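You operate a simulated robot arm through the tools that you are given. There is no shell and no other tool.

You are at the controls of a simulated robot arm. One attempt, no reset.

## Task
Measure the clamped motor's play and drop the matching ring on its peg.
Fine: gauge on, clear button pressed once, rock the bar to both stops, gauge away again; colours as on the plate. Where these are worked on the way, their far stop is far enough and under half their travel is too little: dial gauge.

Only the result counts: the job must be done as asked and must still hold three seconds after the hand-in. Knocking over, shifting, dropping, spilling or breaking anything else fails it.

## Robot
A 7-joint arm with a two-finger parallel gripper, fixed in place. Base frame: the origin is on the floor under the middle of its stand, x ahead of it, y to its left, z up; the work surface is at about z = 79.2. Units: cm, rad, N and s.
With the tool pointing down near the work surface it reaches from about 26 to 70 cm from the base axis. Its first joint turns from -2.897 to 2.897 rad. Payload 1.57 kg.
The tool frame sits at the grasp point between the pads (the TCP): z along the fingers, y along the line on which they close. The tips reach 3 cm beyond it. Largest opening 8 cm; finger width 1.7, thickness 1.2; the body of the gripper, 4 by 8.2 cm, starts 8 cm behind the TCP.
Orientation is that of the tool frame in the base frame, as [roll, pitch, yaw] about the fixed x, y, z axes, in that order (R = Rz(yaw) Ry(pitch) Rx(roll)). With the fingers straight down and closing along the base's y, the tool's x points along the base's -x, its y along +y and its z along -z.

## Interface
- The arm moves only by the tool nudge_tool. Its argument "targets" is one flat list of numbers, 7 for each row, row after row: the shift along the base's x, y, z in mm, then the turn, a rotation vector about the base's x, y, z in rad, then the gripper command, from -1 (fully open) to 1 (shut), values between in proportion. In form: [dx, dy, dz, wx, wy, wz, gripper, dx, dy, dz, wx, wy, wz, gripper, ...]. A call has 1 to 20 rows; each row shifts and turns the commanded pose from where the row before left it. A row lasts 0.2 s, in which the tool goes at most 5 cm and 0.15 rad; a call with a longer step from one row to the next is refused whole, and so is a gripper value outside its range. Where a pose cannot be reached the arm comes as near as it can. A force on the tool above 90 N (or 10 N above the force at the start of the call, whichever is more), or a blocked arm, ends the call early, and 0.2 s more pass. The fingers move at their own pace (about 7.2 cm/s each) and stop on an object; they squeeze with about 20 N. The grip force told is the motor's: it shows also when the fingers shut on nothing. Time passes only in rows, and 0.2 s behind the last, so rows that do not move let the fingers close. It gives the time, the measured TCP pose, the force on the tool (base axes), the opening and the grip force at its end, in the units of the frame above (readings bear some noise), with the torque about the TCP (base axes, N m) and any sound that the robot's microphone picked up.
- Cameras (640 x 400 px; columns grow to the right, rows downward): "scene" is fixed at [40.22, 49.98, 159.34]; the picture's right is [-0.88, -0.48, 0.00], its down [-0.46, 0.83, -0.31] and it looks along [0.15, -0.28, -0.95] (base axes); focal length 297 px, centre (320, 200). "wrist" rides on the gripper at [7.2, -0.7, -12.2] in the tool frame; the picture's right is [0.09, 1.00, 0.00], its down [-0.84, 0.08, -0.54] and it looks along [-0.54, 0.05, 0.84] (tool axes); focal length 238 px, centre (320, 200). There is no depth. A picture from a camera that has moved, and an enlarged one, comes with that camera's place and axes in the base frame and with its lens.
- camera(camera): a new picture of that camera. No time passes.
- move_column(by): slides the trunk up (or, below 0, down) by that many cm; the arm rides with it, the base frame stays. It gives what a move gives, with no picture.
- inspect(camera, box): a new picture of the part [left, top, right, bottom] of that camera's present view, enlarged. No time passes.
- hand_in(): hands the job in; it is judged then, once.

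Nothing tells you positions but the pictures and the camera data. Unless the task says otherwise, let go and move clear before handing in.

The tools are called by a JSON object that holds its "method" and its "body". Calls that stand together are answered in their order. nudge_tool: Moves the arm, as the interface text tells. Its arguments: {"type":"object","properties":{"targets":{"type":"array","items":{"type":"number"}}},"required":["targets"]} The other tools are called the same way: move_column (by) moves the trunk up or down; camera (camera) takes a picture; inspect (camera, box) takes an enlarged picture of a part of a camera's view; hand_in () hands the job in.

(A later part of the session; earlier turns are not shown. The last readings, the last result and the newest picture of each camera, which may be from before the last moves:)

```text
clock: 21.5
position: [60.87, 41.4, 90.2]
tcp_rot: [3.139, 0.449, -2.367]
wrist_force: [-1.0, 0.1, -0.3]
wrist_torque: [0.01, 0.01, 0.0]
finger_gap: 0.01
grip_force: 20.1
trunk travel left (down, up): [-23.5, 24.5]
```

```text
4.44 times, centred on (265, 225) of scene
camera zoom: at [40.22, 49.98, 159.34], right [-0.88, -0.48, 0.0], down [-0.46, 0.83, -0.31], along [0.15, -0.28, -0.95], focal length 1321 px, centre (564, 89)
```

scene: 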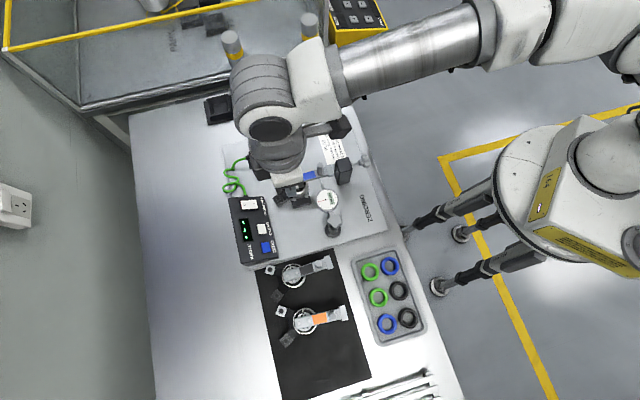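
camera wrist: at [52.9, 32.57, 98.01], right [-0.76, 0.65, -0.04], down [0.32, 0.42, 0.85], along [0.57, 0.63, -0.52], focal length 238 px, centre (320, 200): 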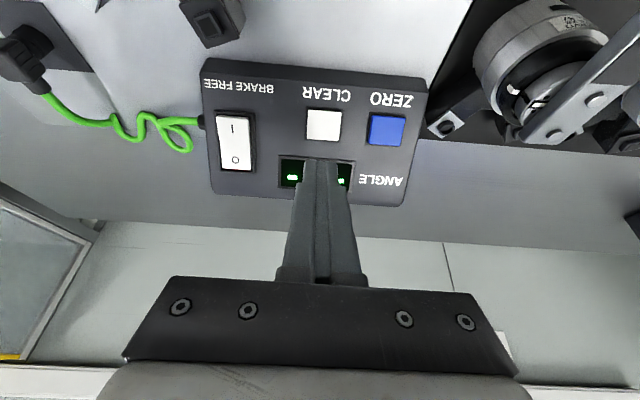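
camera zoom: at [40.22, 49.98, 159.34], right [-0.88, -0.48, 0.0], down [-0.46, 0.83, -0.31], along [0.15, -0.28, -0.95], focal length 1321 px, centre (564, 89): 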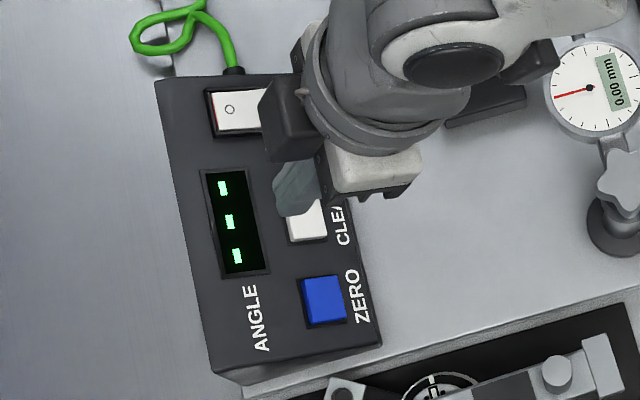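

The tip's lower edge is over the button. I come down 2 cm with a small correction, then feel for contact in small steps.

{"method": "nudge_tool", "body": {"targets": [2, 2, -8, 0, 0, 0, 1, 0, 0, -8, 0, 0, 0, 1, 0, 0, 0, 0, 0, 0, 1]}}

{"method": "inspect", "body": {"camera": "wrist", "box": [230, 70, 430, 200]}}

{"method": "inspect", "body": {"camera": "scene", "box": [230, 190, 300, 250]}}

```text
clock: 22.3
position: [61.01, 41.46, 88.69]
tcp_rot: [3.14, 0.449, -2.367]
wrist_force: [0.0, 0.6, -0.5]
wrist_torque: [-0.03, -0.02, -0.01]
finger_gap: 0.0
grip_force: 20.2
trunk travel left (down, up): [-23.5, 24.5]
```

```text
3.08 times, centred on (330, 135) of wrist
camera zoom: at [53.08, 32.7, 96.41], right [-0.76, 0.65, -0.04], down [0.32, 0.42, 0.85], along [0.57, 0.63, -0.52], focal length 733 px, centre (289, 400)
```

zoom: 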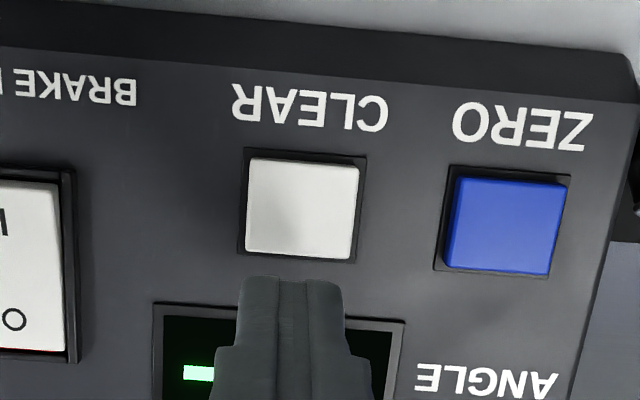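

```text
6.67 times, centred on (265, 220) of scene
camera zoom: at [40.22, 49.98, 159.34], right [-0.88, -0.48, 0.0], down [-0.46, 0.83, -0.31], along [0.15, -0.28, -0.95], focal length 1982 px, centre (687, 67)
```

zoom: 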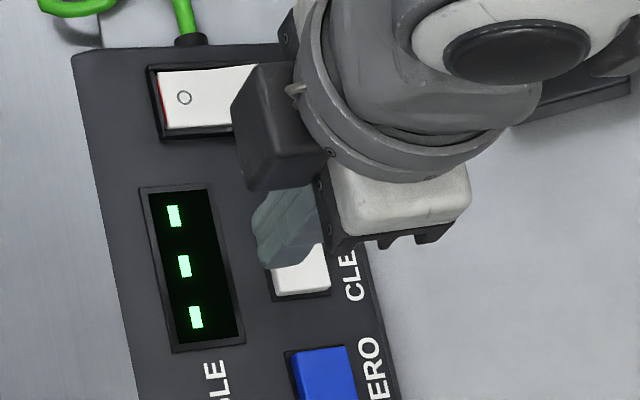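

Alignment is good: coming down 1.5–2 cm should place the tip near the middle of CLEAR. I descend slowly and watch the force.

{"method": "nudge_tool", "body": {"targets": [-0.7, 0.7, -4, 0, 0, 0, 1, 0, 0, -4, 0, 0, 0, 1, 0, 0, -3, 0, 0, 0, 1]}}

{"method": "inspect", "body": {"camera": "wrist", "box": [230, 70, 430, 200]}}

```text
clock: 23.1
position: [60.93, 41.62, 87.46]
tcp_rot: [3.14, 0.449, -2.368]
wrist_force: [0.0, -0.3, -0.7]
wrist_torque: [0.04, 0.01, 0.01]
finger_gap: 0.0
grip_force: 19.8
trunk travel left (down, up): [-23.5, 24.5]
```

```text
3.08 times, centred on (330, 135) of wrist
camera zoom: at [52.94, 32.8, 95.28], right [-0.76, 0.65, -0.04], down [0.32, 0.42, 0.85], along [0.57, 0.63, -0.52], focal length 733 px, centre (289, 400)
```

zoom: 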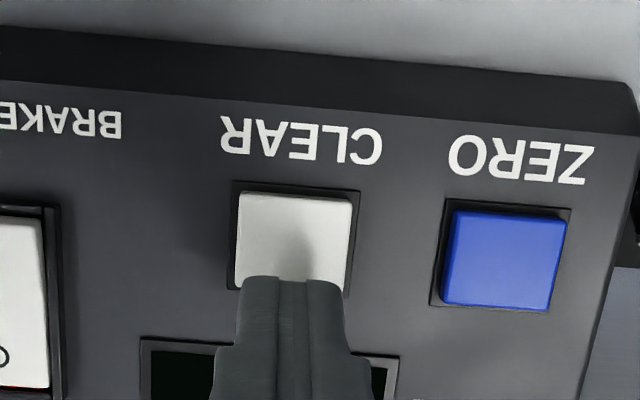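

{"method": "nudge_tool", "body": {"targets": [0, 0, -2, 0, 0, 0, 1, 0, 0, -2, 0, 0, 0, 1]}}

{"method": "inspect", "body": {"camera": "wrist", "box": [230, 70, 430, 200]}}

```text
clock: 23.7
position: [60.93, 41.5, 87.07]
tcp_rot: [3.14, 0.449, -2.369]
wrist_force: [0.6, -0.3, 0.4]
wrist_torque: [-0.03, -0.03, -0.01]
finger_gap: 0.0
grip_force: 20.0
trunk travel left (down, up): [-23.5, 24.5]
```

```text
3.08 times, centred on (330, 135) of wrist
camera zoom: at [52.91, 32.78, 94.9], right [-0.76, 0.65, -0.04], down [0.32, 0.42, 0.85], along [0.57, 0.63, -0.52], focal length 733 px, centre (289, 400)
```

zoom: 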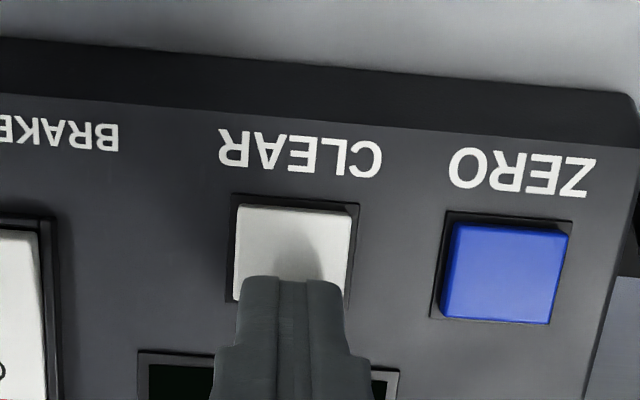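

{"method": "nudge_tool", "body": {"targets": [0, 0, -2, 0, 0, 0, 1, 0, 0, -2, 0, 0, 0, 1]}}

{"method": "inspect", "body": {"camera": "wrist", "box": [230, 70, 430, 200]}}

```text
clock: 24.3
position: [60.91, 41.64, 86.64]
tcp_rot: [3.139, 0.45, -2.367]
wrist_force: [-0.3, 0.5, 0.3]
wrist_torque: [0.0, 0.0, 0.0]
finger_gap: 0.0
grip_force: 20.4
trunk travel left (down, up): [-23.5, 24.5]
```

```text
3.08 times, centred on (330, 135) of wrist
camera zoom: at [52.85, 32.8, 94.49], right [-0.76, 0.65, -0.04], down [0.32, 0.42, 0.85], along [0.57, 0.63, -0.52], focal length 733 px, centre (289, 400)
```

zoom: 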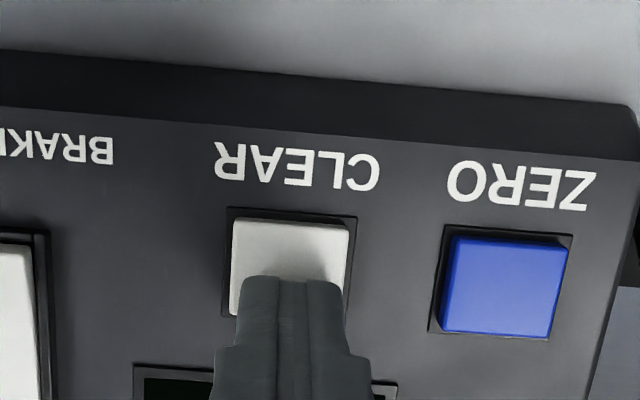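

{"method": "nudge_tool", "body": {"targets": [0, 0, -1.5, 0, 0, 0, 1, 0, 0, -1.5, 0, 0, 0, 1]}}

{"method": "inspect", "body": {"camera": "wrist", "box": [230, 70, 430, 200]}}

```text
clock: 24.9
position: [60.81, 41.61, 86.36]
tcp_rot: [3.14, 0.45, -2.366]
wrist_force: [0.6, 0.1, 0.7]
wrist_torque: [0.03, 0.0, 0.01]
finger_gap: 0.0
grip_force: 20.5
trunk travel left (down, up): [-23.5, 24.5]
```

```text
3.08 times, centred on (330, 135) of wrist
camera zoom: at [52.83, 32.79, 94.2], right [-0.76, 0.65, -0.04], down [0.32, 0.42, 0.85], along [0.57, 0.63, -0.52], focal length 733 px, centre (289, 400)
```

zoom: 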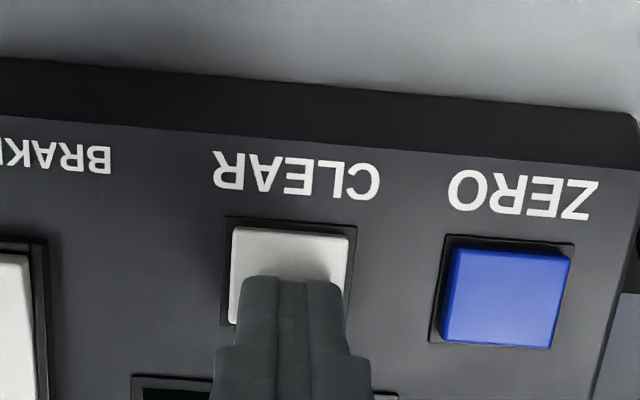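

{"method": "nudge_tool", "body": {"targets": [0, 0, -1.5, 0, 0, 0, 1, 0, 0, -1.5, 0, 0, 0, 1]}}

{"method": "inspect", "body": {"camera": "wrist", "box": [230, 70, 430, 200]}}

```text
clock: 25.5
position: [60.95, 41.76, 85.94]
tcp_rot: [3.14, 0.45, -2.364]
wrist_force: [-1.7, 1.2, 5.2]
wrist_torque: [0.12, -0.04, 0.02]
finger_gap: 0.0
grip_force: 19.7
trunk travel left (down, up): [-23.5, 24.5]
heard: click
```

```text
3.08 times, centred on (330, 135) of wrist
camera zoom: at [52.92, 32.84, 93.93], right [-0.76, 0.65, -0.04], down [0.32, 0.42, 0.85], along [0.57, 0.63, -0.52], focal length 733 px, centre (289, 400)
```

zoom: 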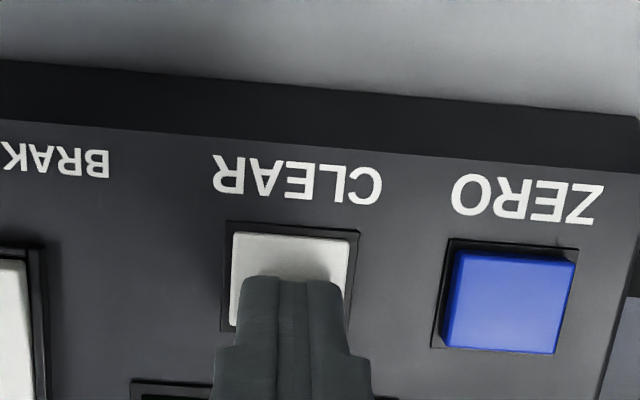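

A click was heard with about 5 N on the button — pressed once. I lift straight off.

{"method": "nudge_tool", "body": {"targets": [0, 0, 10, 0, 0, 0, 1, 0, 0, 20, 0, 0, 0, 1, 0, 0, 30, 0, 0, 0, 1, 0, 0, 30, 0, 0, 0, 1]}}

{"method": "camera", "body": {"camera": "wrist"}}

{"method": "inspect", "body": {"camera": "scene", "box": [220, 140, 360, 270]}}

```text
clock: 26.5
position: [60.76, 41.3, 94.89]
tcp_rot: [3.141, 0.447, -2.367]
wrist_force: [0.6, -0.7, -0.1]
wrist_torque: [0.01, -0.03, 0.01]
finger_gap: 0.02
grip_force: 19.9
trunk travel left (down, up): [-23.5, 24.5]
```

```text
taken
camera wrist: at [52.81, 32.53, 102.79], right [-0.76, 0.65, -0.04], down [0.32, 0.42, 0.85], along [0.57, 0.63, -0.52], focal length 238 px, centre (320, 200)
```

wrist: 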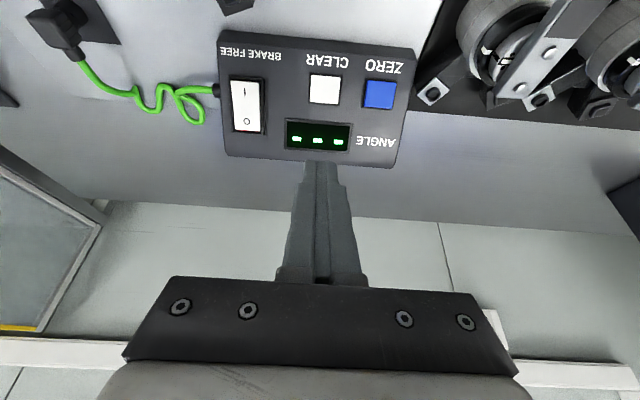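

```text
3.08 times, centred on (290, 205) of scene
camera zoom: at [40.22, 49.98, 159.34], right [-0.88, -0.48, 0.0], down [-0.46, 0.83, -0.31], along [0.15, -0.28, -0.95], focal length 915 px, centre (412, 185)
```

zoom: 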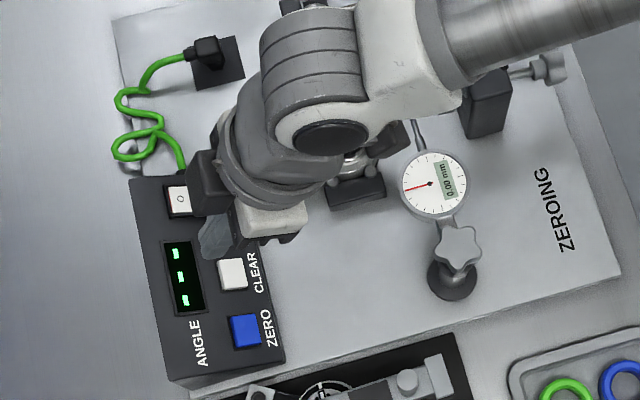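

CLEAR went in once and the gauge shows 0.00 mm. Next I rise, untilt and move over the peg near (55.4, 22.4) with fingers spread across the rocking direction.

{"method": "nudge_tool", "body": {"targets": [0, 0, 35, 0, 0, 0, 0.2, -10, -30, 30, 0, 0, 0, 0.2, -10, -35, 0, 0, 0, 0, 0.2, -10, -35, 0, -0.105, 0.1065, 0, 0.2, -8, -35, 0, -0.105, 0.1065, 0, 0.2, -8, -30, 0, -0.105, 0.1065, 0, 0.2, -8, -24, 0, 0, 0, 0.02, 0.2, 0, 0, 0, 0, 0, 0.02, 0.2]}}

{"method": "camera", "body": {"camera": "wrist"}}

{"method": "camera", "body": {"camera": "scene"}}

```text
clock: 28.3
position: [55.46, 22.21, 101.37]
tcp_rot: [-3.14, -0.001, -2.324]
wrist_force: [-0.3, -0.4, -0.1]
wrist_torque: [0.01, 0.0, 0.02]
finger_gap: 3.23
grip_force: 0.0
trunk travel left (down, up): [-23.5, 24.5]
```

```text
taken
camera wrist: at [50.91, 16.54, 113.64], right [-0.79, 0.61, 0.0], down [0.52, 0.66, 0.54], along [0.33, 0.43, -0.84], focal length 238 px, centre (320, 200)
```

wrist: 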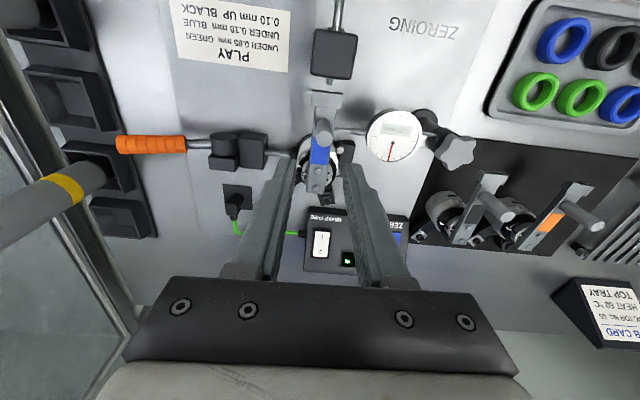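

```text
taken
```

scene: 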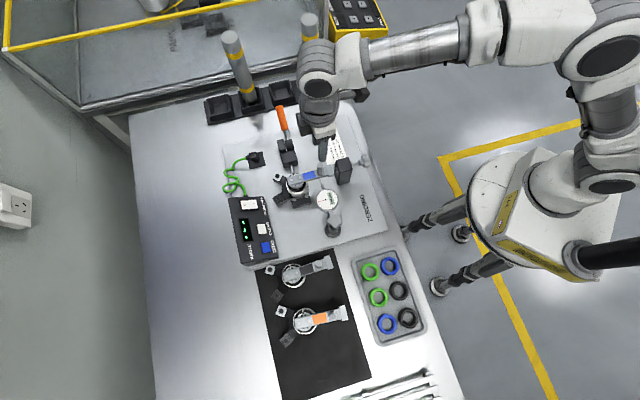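

{"method": "inspect", "body": {"camera": "wrist", "box": [270, 80, 430, 200]}}

{"method": "inspect", "body": {"camera": "scene", "box": [270, 120, 370, 220]}}

```text
3.33 times, centred on (350, 140) of wrist
camera zoom: at [50.91, 16.54, 113.64], right [-0.79, 0.61, 0.0], down [0.52, 0.66, 0.54], along [0.33, 0.43, -0.84], focal length 794 px, centre (220, 400)
```

zoom: 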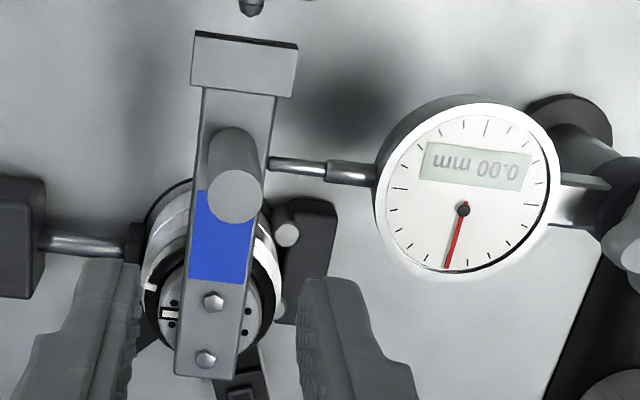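

```text
4.00 times, centred on (320, 170) of scene
camera zoom: at [40.22, 49.98, 159.34], right [-0.88, -0.48, 0.0], down [-0.46, 0.83, -0.31], along [0.15, -0.28, -0.95], focal length 1189 px, centre (320, 320)
```

zoom: 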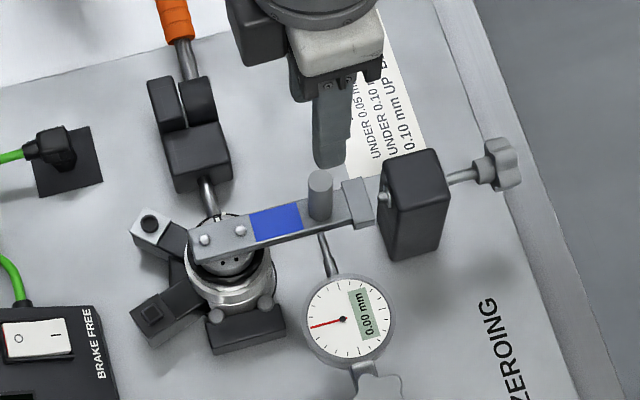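

Peg is about 3.5 mm to the gauge side of my centre line. I correct that and come down around the peg in stages.

{"method": "nudge_tool", "body": {"targets": [-2.6, 2.4, -15, 0, 0, 0, 0.2, 0, 0, -20, 0, 0, 0, 0.2, 0, 0, -20, 0, 0, 0, 0.2, 0, 0, -13, 0, 0, 0, 0.2, 0, 0, 0, 0, 0, 0, 0.2]}}

{"method": "camera", "body": {"camera": "wrist"}}

{"method": "inspect", "body": {"camera": "scene", "box": [270, 120, 370, 220]}}

```text
clock: 29.5
position: [55.08, 22.88, 94.82]
tcp_rot: [-3.141, 0.0, -2.325]
wrist_force: [-0.3, -0.6, -0.2]
wrist_torque: [0.01, -0.03, -0.01]
finger_gap: 3.2
grip_force: 0.1
trunk travel left (down, up): [-23.5, 24.5]
```

```text
taken
camera wrist: at [50.56, 16.97, 106.89], right [-0.79, 0.61, 0.0], down [0.52, 0.66, 0.54], along [0.33, 0.43, -0.84], focal length 238 px, centre (320, 200)
```

wrist: 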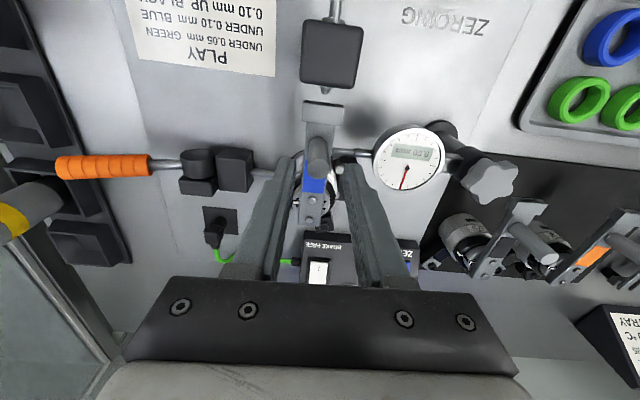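

```text
4.00 times, centred on (320, 170) of scene
camera zoom: at [40.22, 49.98, 159.34], right [-0.88, -0.48, 0.0], down [-0.46, 0.83, -0.31], along [0.15, -0.28, -0.95], focal length 1189 px, centre (320, 320)
```

zoom: 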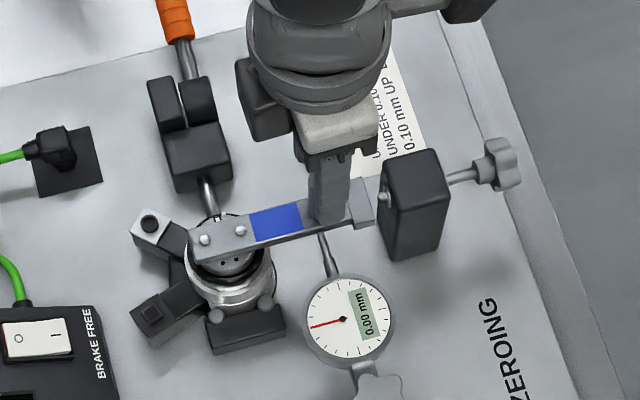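

{"method": "inspect", "body": {"camera": "wrist", "box": [260, 90, 380, 230]}}

```text
2.86 times, centred on (320, 160) of wrist
camera zoom: at [50.56, 16.97, 106.89], right [-0.79, 0.61, 0.0], down [0.52, 0.66, 0.54], along [0.33, 0.43, -0.84], focal length 681 px, centre (320, 314)
```

zoom: 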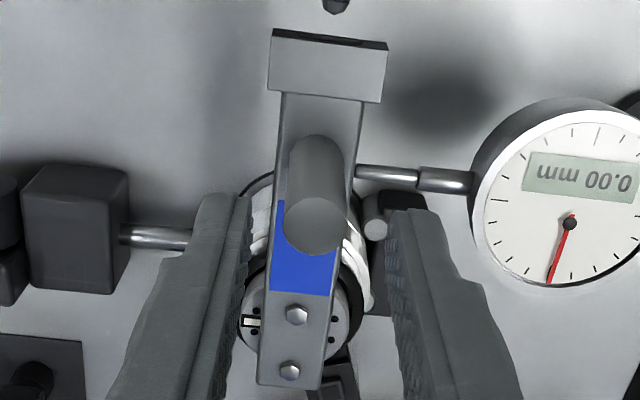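

Peg and fingertips line up. I go down 3 cm so the fingers flank the peg.

{"method": "nudge_tool", "body": {"targets": [0, 0, -15, 0, 0, 0, 0.2, 0, 0, -10, 0, 0, 0, 0.2, 0, 0, -5, 0, 0, 0, 0.2, 0, 0, 0, 0, 0, 0, 0.2]}}

{"method": "inspect", "body": {"camera": "wrist", "box": [230, 90, 450, 240]}}

{"method": "inspect", "body": {"camera": "scene", "box": [270, 120, 370, 220]}}

```text
clock: 30.5
position: [55.09, 22.84, 91.68]
tcp_rot: [-3.141, 0.0, -2.326]
wrist_force: [-0.5, 0.0, 0.0]
wrist_torque: [0.01, 0.0, 0.04]
finger_gap: 3.2
grip_force: 0.0
trunk travel left (down, up): [-23.5, 24.5]
```

```text
2.67 times, centred on (340, 165) of wrist
camera zoom: at [50.64, 17.07, 103.88], right [-0.79, 0.62, 0.0], down [0.52, 0.66, 0.54], along [0.33, 0.43, -0.84], focal length 636 px, centre (267, 293)
```

zoom: 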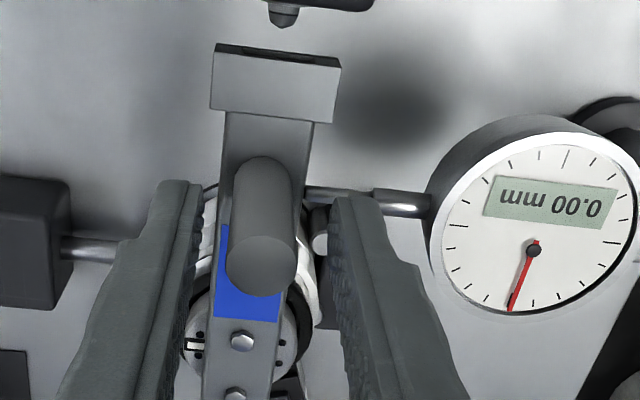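

```text
4.00 times, centred on (320, 170) of scene
camera zoom: at [40.22, 49.98, 159.34], right [-0.88, -0.48, 0.0], down [-0.46, 0.83, -0.31], along [0.15, -0.28, -0.95], focal length 1189 px, centre (320, 320)
```

zoom: 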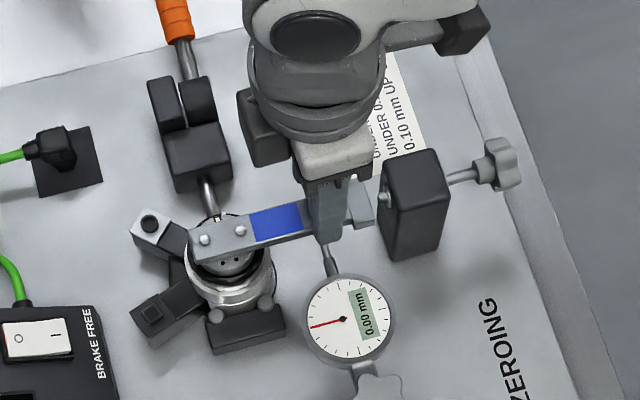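

The fingers flank the peg. First I push the bar away from the gauge gently, watching force and reading.

{"method": "nudge_tool", "body": {"targets": [0, 0, 0, 0, 0, 0, 0.4, 2.2, -2.1, 0, 0, 0, 0, 0.4, 2.2, -2.1, 0, 0, 0, 0, 0.4, 0.7, -0.7, 0, 0, 0, 0, 0.4, 0, 0, 0, 0, 0, 0, 0.4]}}

{"method": "inspect", "body": {"camera": "wrist", "box": [230, 90, 450, 240]}}

```text
clock: 31.7
position: [55.82, 22.42, 91.78]
tcp_rot: [3.139, 0.001, -2.325]
wrist_force: [0.1, 0.0, 0.3]
wrist_torque: [-0.04, 0.02, 0.01]
finger_gap: 2.4
grip_force: 0.1
trunk travel left (down, up): [-23.5, 24.5]
```

```text
2.67 times, centred on (340, 165) of wrist
camera zoom: at [51.29, 16.67, 103.91], right [-0.79, 0.62, 0.0], down [0.52, 0.66, 0.54], along [0.33, 0.43, -0.84], focal length 636 px, centre (267, 293)
```

zoom: 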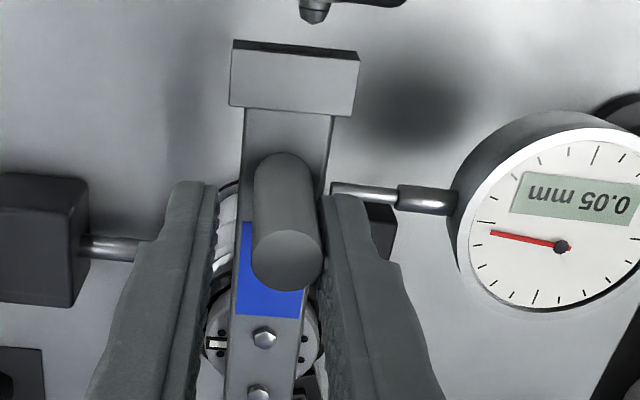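

The gauge moves: 0.05 mm with hardly any force. I push a bit further until the stop is felt.

{"method": "nudge_tool", "body": {"targets": [1.1, -1.0, 0, 0, 0, 0, 0.4, 0, 0, 0, 0, 0, 0, 0.4]}}

{"method": "inspect", "body": {"camera": "wrist", "box": [230, 90, 450, 240]}}

```text
clock: 32.3
position: [55.83, 22.28, 91.71]
tcp_rot: [3.141, 0.0, -2.324]
wrist_force: [-0.5, 0.8, -0.3]
wrist_torque: [0.01, 0.02, 0.01]
finger_gap: 2.5
grip_force: 0.7
trunk travel left (down, up): [-23.5, 24.5]
```

```text
2.67 times, centred on (340, 165) of wrist
camera zoom: at [51.39, 16.57, 103.91], right [-0.79, 0.61, 0.0], down [0.52, 0.66, 0.54], along [0.33, 0.43, -0.84], focal length 636 px, centre (267, 293)
```

zoom: 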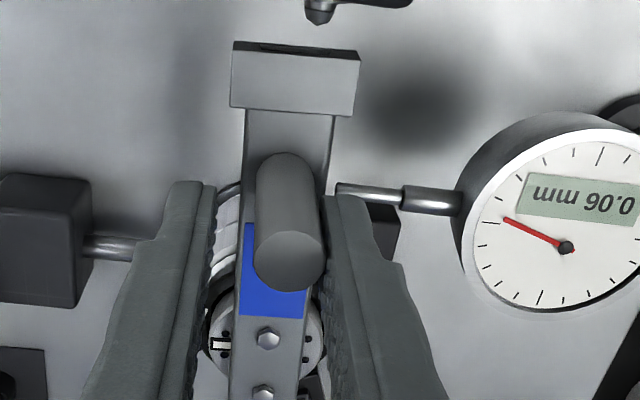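

{"method": "nudge_tool", "body": {"targets": [1.1, -1.0, 0, 0, 0, 0, 0.4, 1.1, -1.0, 0, 0, 0, 0, 0.4, 0, 0, 0, 0, 0, 0, 0.4]}}

{"method": "inspect", "body": {"camera": "wrist", "box": [230, 90, 450, 240]}}

{"method": "inspect", "body": {"camera": "scene", "box": [270, 140, 370, 220]}}

```text
clock: 33.1
position: [55.97, 22.17, 91.75]
tcp_rot: [3.14, 0.0, -2.325]
wrist_force: [-2.7, 4.5, 0.6]
wrist_torque: [0.0, 0.0, -0.05]
finger_gap: 2.88
grip_force: 2.7
trunk travel left (down, up): [-23.5, 24.5]
```

```text
2.67 times, centred on (340, 165) of wrist
camera zoom: at [51.49, 16.39, 103.89], right [-0.79, 0.61, 0.0], down [0.52, 0.66, 0.54], along [0.33, 0.43, -0.84], focal length 636 px, centre (267, 293)
```

zoom: 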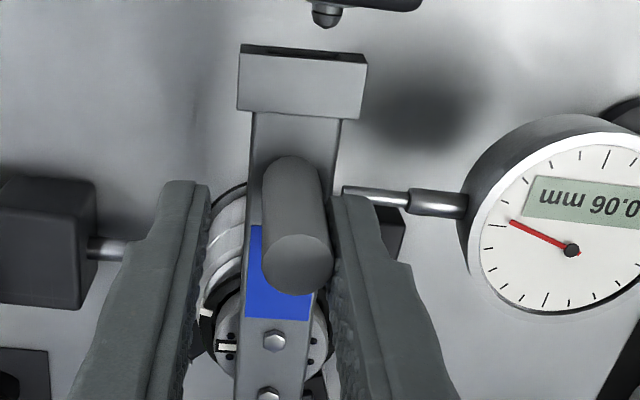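

```text
5.00 times, centred on (320, 180) of scene
camera zoom: at [40.22, 49.98, 159.34], right [-0.88, -0.48, 0.0], down [-0.46, 0.83, -0.31], along [0.15, -0.28, -0.95], focal length 1486 px, centre (320, 300)
```

zoom: 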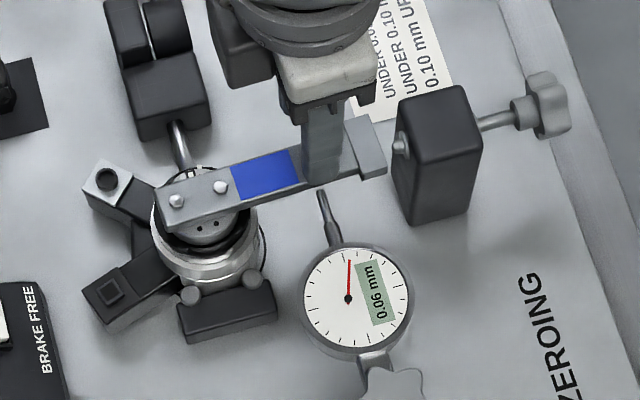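

The stop away from the gauge is reached: 5 N, reading steady at 0.06 mm. Now I rock to the other side.

{"method": "nudge_tool", "body": {"targets": [-2.9, 2.7, 0, 0, 0, 0, 0.4, -2.9, 2.7, 0, 0, 0, 0, 0.4, 0, 0, 0, 0, 0, 0, 0.4]}}

{"method": "inspect", "body": {"camera": "wrist", "box": [230, 90, 450, 240]}}

```text
clock: 33.9
position: [55.59, 22.7, 91.67]
tcp_rot: [3.14, 0.0, -2.325]
wrist_force: [0.3, 1.2, 0.0]
wrist_torque: [0.03, 0.02, -0.02]
finger_gap: 2.4
grip_force: 0.0
trunk travel left (down, up): [-23.5, 24.5]
```

```text
2.67 times, centred on (340, 165) of wrist
camera zoom: at [51.0, 16.91, 103.86], right [-0.79, 0.62, 0.0], down [0.52, 0.66, 0.54], along [0.33, 0.43, -0.84], focal length 636 px, centre (267, 293)
```

zoom: 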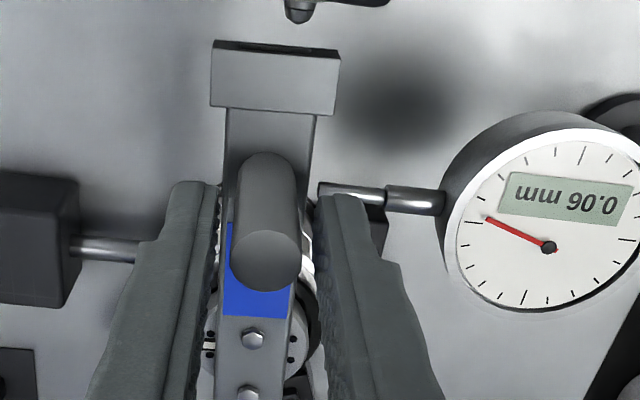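

{"method": "nudge_tool", "body": {"targets": [-1.5, 1.4, 0, 0, 0, 0, 0.4, -1.5, 1.4, 0, 0, 0, 0, 0.4, 0, 0, 0, 0, 0, 0, 0.4]}}

{"method": "inspect", "body": {"camera": "wrist", "box": [230, 90, 450, 240]}}

```text
clock: 34.7
position: [55.09, 22.93, 91.59]
tcp_rot: [-3.141, 0.0, -2.323]
wrist_force: [-0.3, 0.0, 0.7]
wrist_torque: [0.02, -0.01, 0.0]
finger_gap: 2.42
grip_force: 0.1
trunk travel left (down, up): [-23.5, 24.5]
```

```text
2.67 times, centred on (340, 165) of wrist
camera zoom: at [50.63, 17.16, 103.81], right [-0.79, 0.62, 0.0], down [0.52, 0.66, 0.54], along [0.33, 0.43, -0.84], focal length 636 px, centre (267, 293)
```

zoom: 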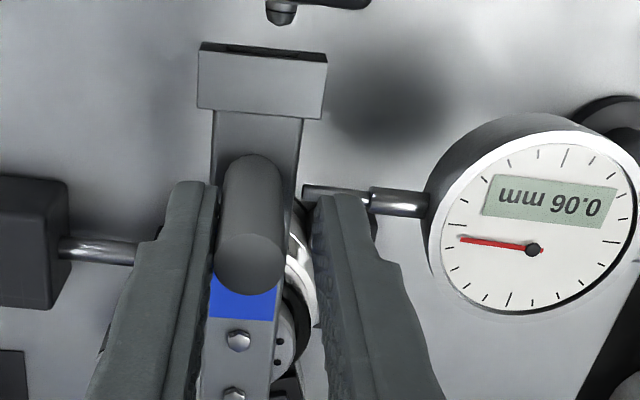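

The needle (live) went back while the LCD holds the span. I keep pushing towards the gauge-side stop.

{"method": "nudge_tool", "body": {"targets": [-1.5, 1.4, 0, 0, 0, 0, 0.4, -1.5, 1.4, 0, 0, 0, 0, 0.4, 0, 0, 0, 0, 0, 0, 0.4]}}

{"method": "inspect", "body": {"camera": "wrist", "box": [230, 90, 450, 240]}}

```text
clock: 35.5
position: [54.89, 23.22, 91.47]
tcp_rot: [3.141, -0.001, -2.325]
wrist_force: [-0.4, -0.1, -1.2]
wrist_torque: [0.01, -0.04, 0.03]
finger_gap: 2.46
grip_force: 0.1
trunk travel left (down, up): [-23.5, 24.5]
```

```text
2.67 times, centred on (340, 165) of wrist
camera zoom: at [50.36, 17.49, 103.79], right [-0.79, 0.62, 0.0], down [0.52, 0.66, 0.54], along [0.33, 0.43, -0.84], focal length 636 px, centre (267, 293)
```

zoom: 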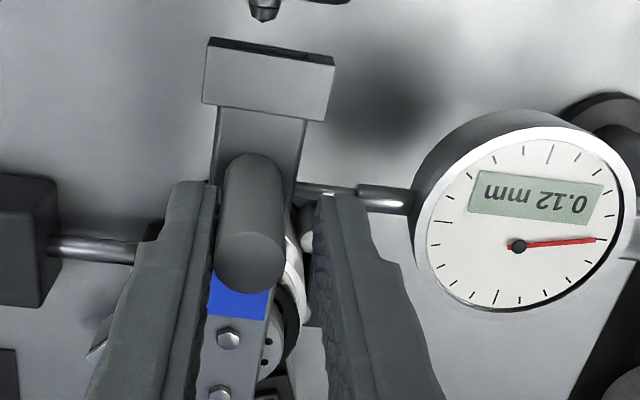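

The span is now 0.12 mm. I continue to the actual stop on this side.

{"method": "nudge_tool", "body": {"targets": [-1.1, 1.0, 0, 0, 0, 0, 0.4, -1.1, 1.0, 0, 0, 0, 0, 0.4, 0, 0, 0, 0, 0, 0, 0.4]}}

{"method": "inspect", "body": {"camera": "wrist", "box": [230, 90, 450, 240]}}

```text
clock: 36.3
position: [54.73, 23.41, 91.7]
tcp_rot: [-3.141, 0.001, -2.327]
wrist_force: [3.0, -4.3, -1.6]
wrist_torque: [0.0, 0.02, 0.04]
finger_gap: 2.8
grip_force: 2.3
trunk travel left (down, up): [-23.5, 24.5]
```

```text
2.67 times, centred on (340, 165) of wrist
camera zoom: at [50.11, 17.64, 103.87], right [-0.79, 0.62, 0.0], down [0.52, 0.66, 0.54], along [0.33, 0.43, -0.84], focal length 636 px, centre (267, 293)
```

zoom: 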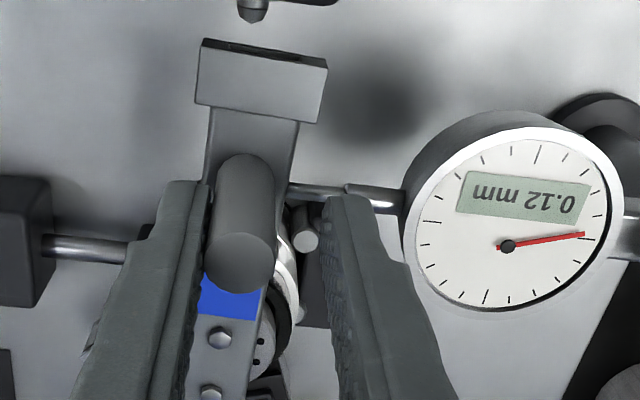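

Both stops are reached (about 5 N each way) and the span reads 0.12 mm, so the ring is black. I release the peg, lift off, and turn to straddle the dial again to swing it away.

{"method": "nudge_tool", "body": {"targets": [0, 0, 0, 0, 0, 0, 0.2, 2.2, -2.1, 0, 0, 0, 0, 0.2, 0, 0, 25, 0, 0, 0, 0.2, 0, 0, 30, 0, 0, 0, 0.2, 0, 0, 30, 0, 0, 0, 0.2, -4.7, 5, 0, 0, 0, -0.143, 0, -4.7, 5, 0, 0, 0, -0.143, -0.2, -4.7, 5, 0, 0, 0, -0.143, -0.5, -4.7, 5, 0, 0, 0, -0.143, -0.8, -4.7, 5, 0, 0, 0, -0.143, -0.8, -4.7, 5, 0, 0, 0, -0.143, -0.8, -4.7, 5, 0, 0, 0, -0.143, -0.8, -4.7, 5, 0, 0, 0, -0.143, -0.8, -4.7, 5, 0, 0, 0, -0.143, -0.8, -4.7, 5, 0, 0, 0, -0.143, -0.8, -4.7, 5, 0, 0, 0, -0.143, -0.8, 0, 0, 0, 0, 0, 0, -0.8]}}

{"method": "camera", "body": {"camera": "wrist"}}

{"method": "inspect", "body": {"camera": "scene", "box": [270, 130, 370, 250]}}

```text
clock: 39.9
position: [49.58, 28.74, 100.23]
tcp_rot: [-3.142, 0.0, 2.385]
wrist_force: [-1.1, -0.3, 1.0]
wrist_torque: [-0.01, 0.04, 0.02]
finger_gap: 7.19
grip_force: 0.0
trunk travel left (down, up): [-23.5, 24.5]
```

```text
taken
camera wrist: at [43.87, 33.12, 112.42], right [0.62, 0.79, 0.0], down [0.66, -0.52, 0.54], along [0.43, -0.34, -0.84], focal length 238 px, centre (320, 200)
```

wrist: 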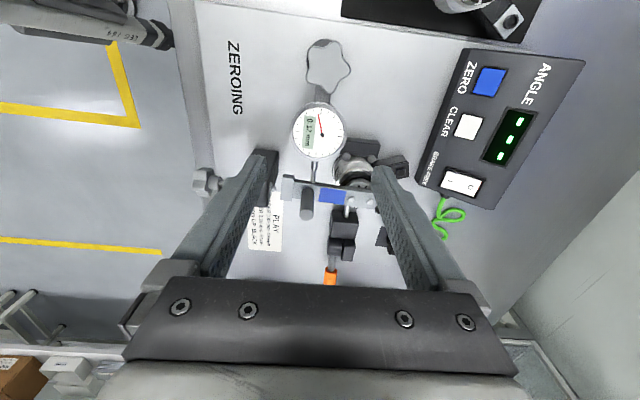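

```text
3.33 times, centred on (320, 190) of scene
camera zoom: at [40.22, 49.98, 159.34], right [-0.88, -0.48, 0.0], down [-0.46, 0.83, -0.31], along [0.15, -0.28, -0.95], focal length 991 px, centre (320, 233)
```

zoom: 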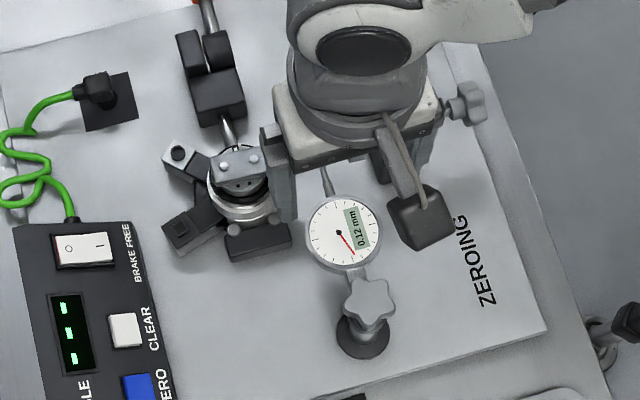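

The LCD holds 0.12 mm. I centre on the dial and come down astride it as before.

{"method": "nudge_tool", "body": {"targets": [-1.8, -2, -20, 0, 0, 0, -0.8, 0, 0, -20, 0, 0, 0, -0.8, 0, 0, -20, 0, 0, 0, -0.8, 0, 0, -10, 0, 0, 0, -0.8, 0, 0, 0, 0, 0, 0, -0.8]}}

{"method": "inspect", "body": {"camera": "wrist", "box": [220, 80, 430, 260]}}

```text
clock: 41.1
position: [49.43, 28.58, 93.1]
tcp_rot: [-3.141, 0.0, 2.386]
wrist_force: [0.2, 0.5, 0.1]
wrist_torque: [0.03, 0.01, -0.01]
finger_gap: 7.21
grip_force: 0.0
trunk travel left (down, up): [-23.5, 24.5]
```

```text
2.22 times, centred on (325, 170) of wrist
camera zoom: at [43.68, 32.95, 105.4], right [0.62, 0.79, 0.0], down [0.66, -0.52, 0.54], along [0.43, -0.33, -0.84], focal length 530 px, centre (309, 267)
```

zoom: 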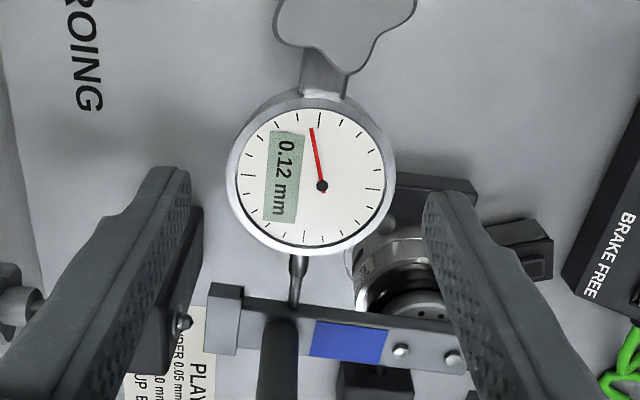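

{"method": "nudge_tool", "body": {"targets": [0, 0, -15, 0, 0, 0, -0.8, 0, 0, -15, 0, 0, 0, -0.8, 0, 0, -13, 0, 0, 0, -0.8, 0, 0, 0, 0, 0, 0, -0.6, 0, 0, 0, 0, 0, 0, -0.6]}}

{"method": "inspect", "body": {"camera": "wrist", "box": [220, 80, 430, 260]}}

```text
clock: 42.3
position: [49.65, 28.69, 88.74]
tcp_rot: [-3.14, -0.001, 2.386]
wrist_force: [0.2, 0.1, 0.2]
wrist_torque: [0.0, -0.01, 0.02]
finger_gap: 6.43
grip_force: 0.0
trunk travel left (down, up): [-23.5, 24.5]
```

```text
2.22 times, centred on (325, 170) of wrist
camera zoom: at [43.8, 33.06, 100.94], right [0.62, 0.79, 0.0], down [0.66, -0.52, 0.54], along [0.43, -0.33, -0.84], focal length 530 px, centre (309, 267)
```

zoom: 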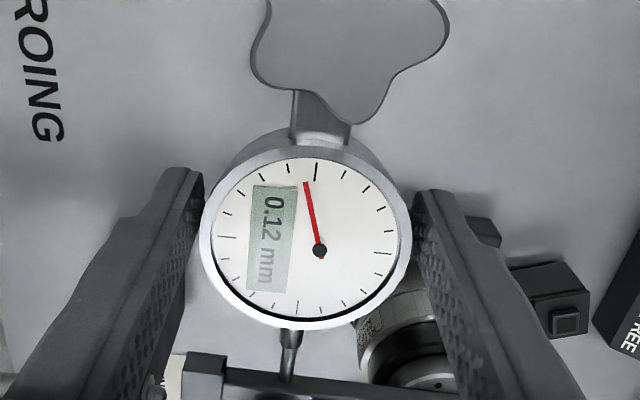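

Straddled again; I swing the gauge back counter-clockwise.

{"method": "nudge_tool", "body": {"targets": [3.0, 3.3, 0, 0, 0, 0.075, -0.6, 2.7, 3.5, 0, 0, 0, 0.075, -0.6, 2.5, 3.7, 0, 0, 0, 0.075, -0.6, 2.2, 3.9, 0, 0, 0, 0.075, -0.6, 1.9, 4.0, 0, 0, 0, 0.075, -0.6, 1.6, 4.2, 0, 0, 0, 0.075, -0.6, 1.3, 4.3, 0, 0, 0, 0.075, -0.6]}}

{"method": "camera", "body": {"camera": "wrist"}}

```text
clock: 43.9
position: [51.04, 31.25, 88.96]
tcp_rot: [3.14, -0.002, 2.911]
wrist_force: [-0.2, 0.6, -0.3]
wrist_torque: [0.03, 0.03, -0.01]
finger_gap: 6.42
grip_force: 0.0
trunk travel left (down, up): [-23.5, 24.5]
```

```text
taken
camera wrist: at [43.8, 32.16, 101.19], right [0.14, 0.99, 0.0], down [0.83, -0.12, 0.54], along [0.54, -0.07, -0.84], focal length 238 px, centre (320, 200)
```

wrist: 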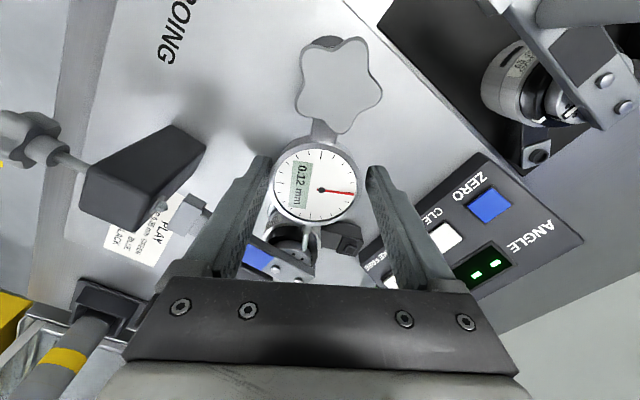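

{"method": "nudge_tool", "body": {"targets": [0.9, 4.4, 0, 0, 0, 0.075, -0.6, 0.6, 4.4, 0, 0, 0, 0.075, -0.6, 0.3, 4.5, 0, 0, 0, 0.075, -0.6, -0.1, 4.5, 0, 0, 0, 0.075, -0.6, -0.4, 4.4, 0, 0, 0, 0.075, -0.6, -0.7, 4.4, 0, 0, 0, 0.075, -0.6, -1.1, 4.3, 0, 0, 0, 0.075, -0.6]}}

{"method": "camera", "body": {"camera": "wrist"}}

```text
clock: 45.5
position: [51.05, 34.34, 88.98]
tcp_rot: [-3.141, 0.0, -2.845]
wrist_force: [-0.1, -0.1, 0.2]
wrist_torque: [-0.01, -0.05, -0.01]
finger_gap: 6.42
grip_force: 0.0
trunk travel left (down, up): [-23.5, 24.5]
```

```text
taken
camera wrist: at [44.21, 31.58, 101.16], right [-0.38, 0.93, 0.0], down [0.78, 0.32, 0.54], along [0.5, 0.21, -0.84], focal length 238 px, centre (320, 200)
```

wrist: 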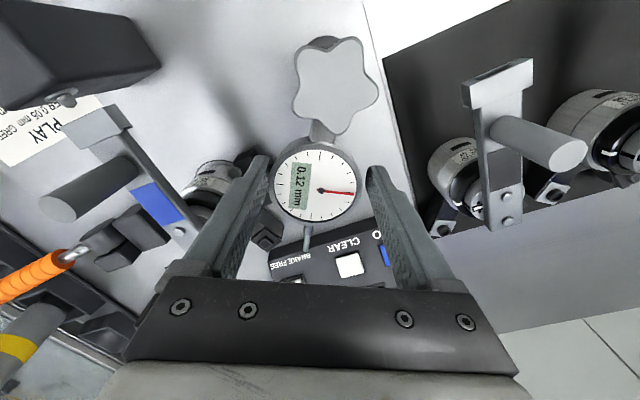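

{"method": "nudge_tool", "body": {"targets": [-1.4, 4.3, 0, 0, 0, 0.075, -0.6, -1.7, 4.1, 0, 0, 0, 0.075, -0.6, -2.0, 4.0, 0, 0, 0, 0.075, -0.6, -2.3, 3.8, 0, 0, 0, 0.075, -0.6, -2.6, 3.6, 0, 0, 0, 0.075, -0.6, -2.8, 3.4, 0, 0, 0, 0.075, -0.6]}}

{"method": "camera", "body": {"camera": "wrist"}}

```text
clock: 46.9
position: [49.66, 36.64, 89.0]
tcp_rot: [3.14, -0.001, -2.397]
wrist_force: [0.5, -0.6, 0.9]
wrist_torque: [0.0, 0.01, -0.02]
finger_gap: 6.4
grip_force: 0.1
trunk travel left (down, up): [-23.5, 24.5]
```

```text
taken
camera wrist: at [44.77, 31.26, 101.17], right [-0.74, 0.67, 0.0], down [0.56, 0.62, 0.54], along [0.36, 0.4, -0.84], focal length 238 px, centre (320, 200)
```

wrist: 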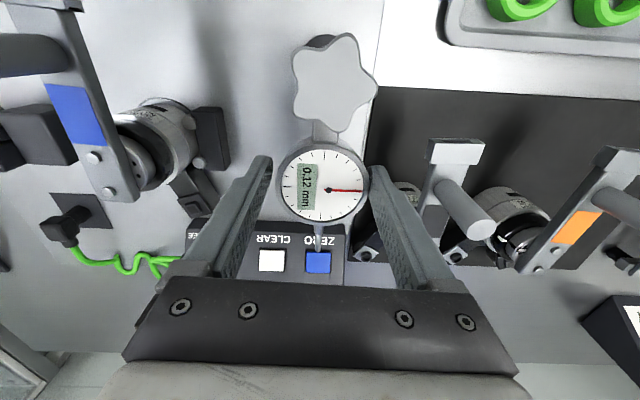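

Nearly back at the original position. I push on in small steps to feel the away stop.

{"method": "nudge_tool", "body": {"targets": [-1.5, 1.6, 0, 0, 0, 0.037, -0.6, -1.6, 1.6, 0, 0, 0, 0.037, -0.6, 0, 0, 0, 0, 0, 0, -0.6]}}

{"method": "inspect", "body": {"camera": "wrist", "box": [220, 80, 430, 260]}}

```text
clock: 47.7
position: [49.47, 36.83, 89.05]
tcp_rot: [3.141, -0.001, -2.323]
wrist_force: [-1.2, -0.7, 0.3]
wrist_torque: [0.01, -0.03, 0.01]
finger_gap: 6.41
grip_force: 0.0
trunk travel left (down, up): [-23.5, 24.5]
```

```text
2.22 times, centred on (325, 170) of wrist
camera zoom: at [44.87, 31.13, 101.21], right [-0.79, 0.61, 0.0], down [0.51, 0.66, 0.54], along [0.33, 0.43, -0.84], focal length 530 px, centre (309, 267)
```

zoom: 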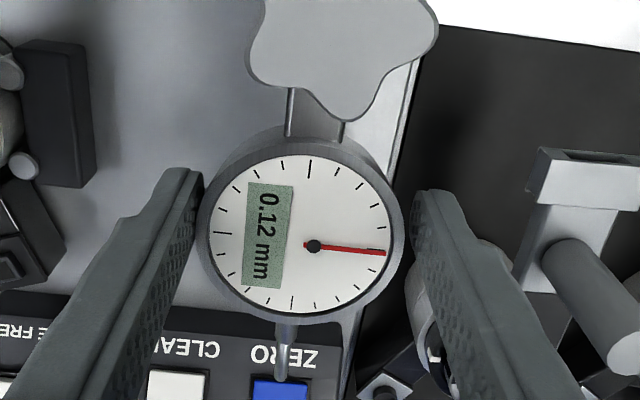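

{"method": "nudge_tool", "body": {"targets": [-1.4, 1.4, 0, 0, 0, 0, -0.6, -1.4, 1.4, 0, 0, 0, 0, -0.6, 0, 0, 0, 0, 0, 0, -0.6]}}

{"method": "inspect", "body": {"camera": "wrist", "box": [220, 80, 430, 260]}}

```text
clock: 48.5
position: [49.27, 37.03, 88.82]
tcp_rot: [3.141, 0.001, -2.324]
wrist_force: [2.8, -4.7, 1.2]
wrist_torque: [-0.09, -0.07, -0.08]
finger_gap: 6.77
grip_force: 2.4
trunk travel left (down, up): [-23.5, 24.5]
```

```text
2.22 times, centred on (325, 170) of wrist
camera zoom: at [44.72, 31.35, 101.1], right [-0.79, 0.61, 0.0], down [0.52, 0.66, 0.54], along [0.33, 0.43, -0.84], focal length 530 px, centre (309, 267)
```

zoom: 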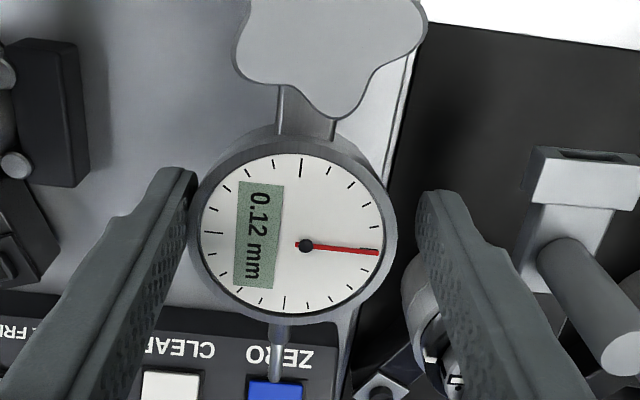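

The away stop is felt too (5.5 N). I open, centre, lift off, and head for the ring tray to take a closer look.

{"method": "nudge_tool", "body": {"targets": [0, 0, 0, 0, 0, 0, -0.8, 3.0, -2.9, 0, 0, 0, 0, -0.8, 0, 0, 0, 0, 0, 0, -0.8, 0, 0, 15, 0, 0, 0, -0.8, 0, 0, 30, 0, 0, 0, -0.8, 0, 0, 35, 0, 0, 0, -0.8, 0, 0, 40, 0, 0, 0, -0.8, -20, 0, 20, 0, 0, -0.1, -0.8, -35, 0, 0, 0, 0, -0.1, -0.6, -35, 5, 0, 0, 0, -0.1, -0.6, -35, 5, 0, 0, 0, -0.1, -0.6, -35, 5, 0, 0, 0, -0.1, -0.6, -35, 3, 0, 0, 0, -0.02, -0.6, -30, 0, 0, 0, 0, 0, -0.6, -10, 0, 0, 0, 0, 0, -0.6, 0, 0, 0, 0, 0, 0, -0.6]}}

{"method": "camera", "body": {"camera": "wrist"}}

{"method": "camera", "body": {"camera": "scene"}}

```text
clock: 51.9
position: [26.03, 38.77, 102.89]
tcp_rot: [-3.141, 0.0, -2.843]
wrist_force: [0.3, 0.4, 0.1]
wrist_torque: [0.02, -0.04, 0.02]
finger_gap: 6.4
grip_force: 0.0
trunk travel left (down, up): [-23.5, 24.5]
```

```text
taken
camera wrist: at [19.26, 36.03, 115.11], right [-0.38, 0.92, 0.0], down [0.78, 0.32, 0.54], along [0.5, 0.21, -0.84], focal length 238 px, centre (320, 200)
```

wrist: 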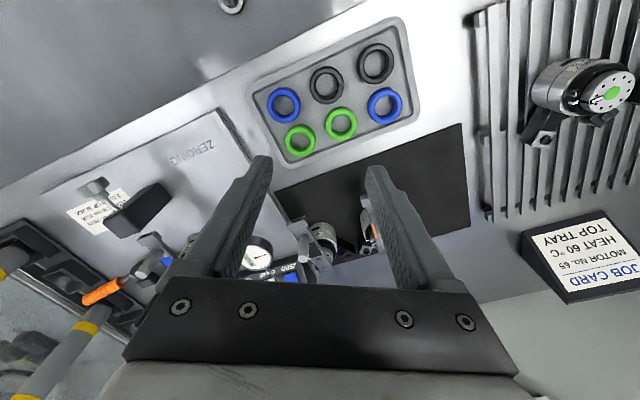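

```text
taken
```

scene: 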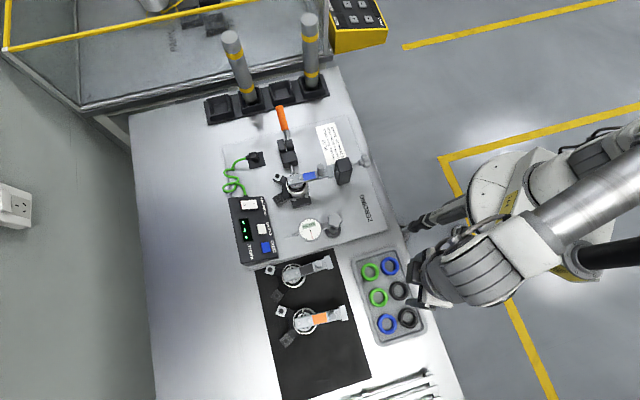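

The gauge is back at its away position. I zoom on the tray.

{"method": "inspect", "body": {"camera": "wrist", "box": [240, 10, 430, 170]}}

{"method": "inspect", "body": {"camera": "scene", "box": [340, 240, 440, 350]}}

{"method": "inspect", "body": {"camera": "scene", "box": [270, 140, 370, 250]}}

```text
2.50 times, centred on (335, 90) of wrist
camera zoom: at [19.26, 36.03, 115.11], right [-0.38, 0.92, 0.0], down [0.78, 0.32, 0.54], along [0.5, 0.21, -0.84], focal length 596 px, centre (282, 475)
```

zoom: 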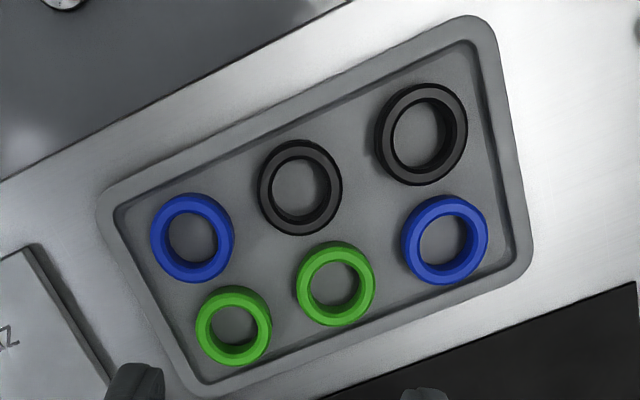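

```text
3.64 times, centred on (390, 295) of scene
camera zoom: at [40.22, 49.98, 159.34], right [-0.88, -0.48, 0.0], down [-0.46, 0.83, -0.31], along [0.15, -0.28, -0.95], focal length 1081 px, centre (66, -146)
```

zoom: 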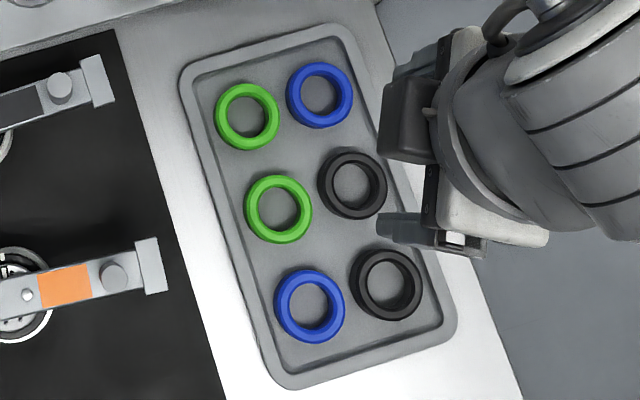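

```text
3.64 times, centred on (320, 195) of scene
camera zoom: at [40.22, 49.98, 159.34], right [-0.88, -0.48, 0.0], down [-0.46, 0.83, -0.31], along [0.15, -0.28, -0.95], focal length 1081 px, centre (320, 218)
```

zoom: 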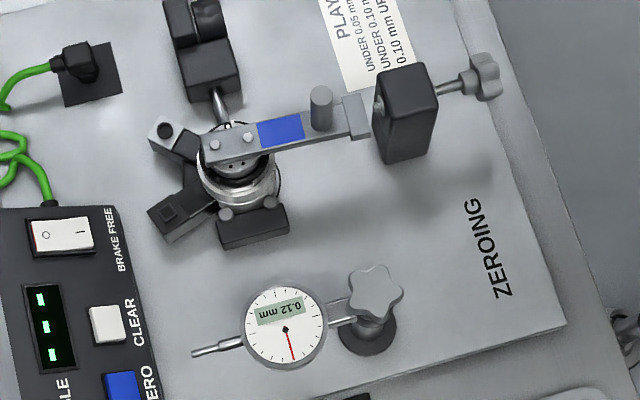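

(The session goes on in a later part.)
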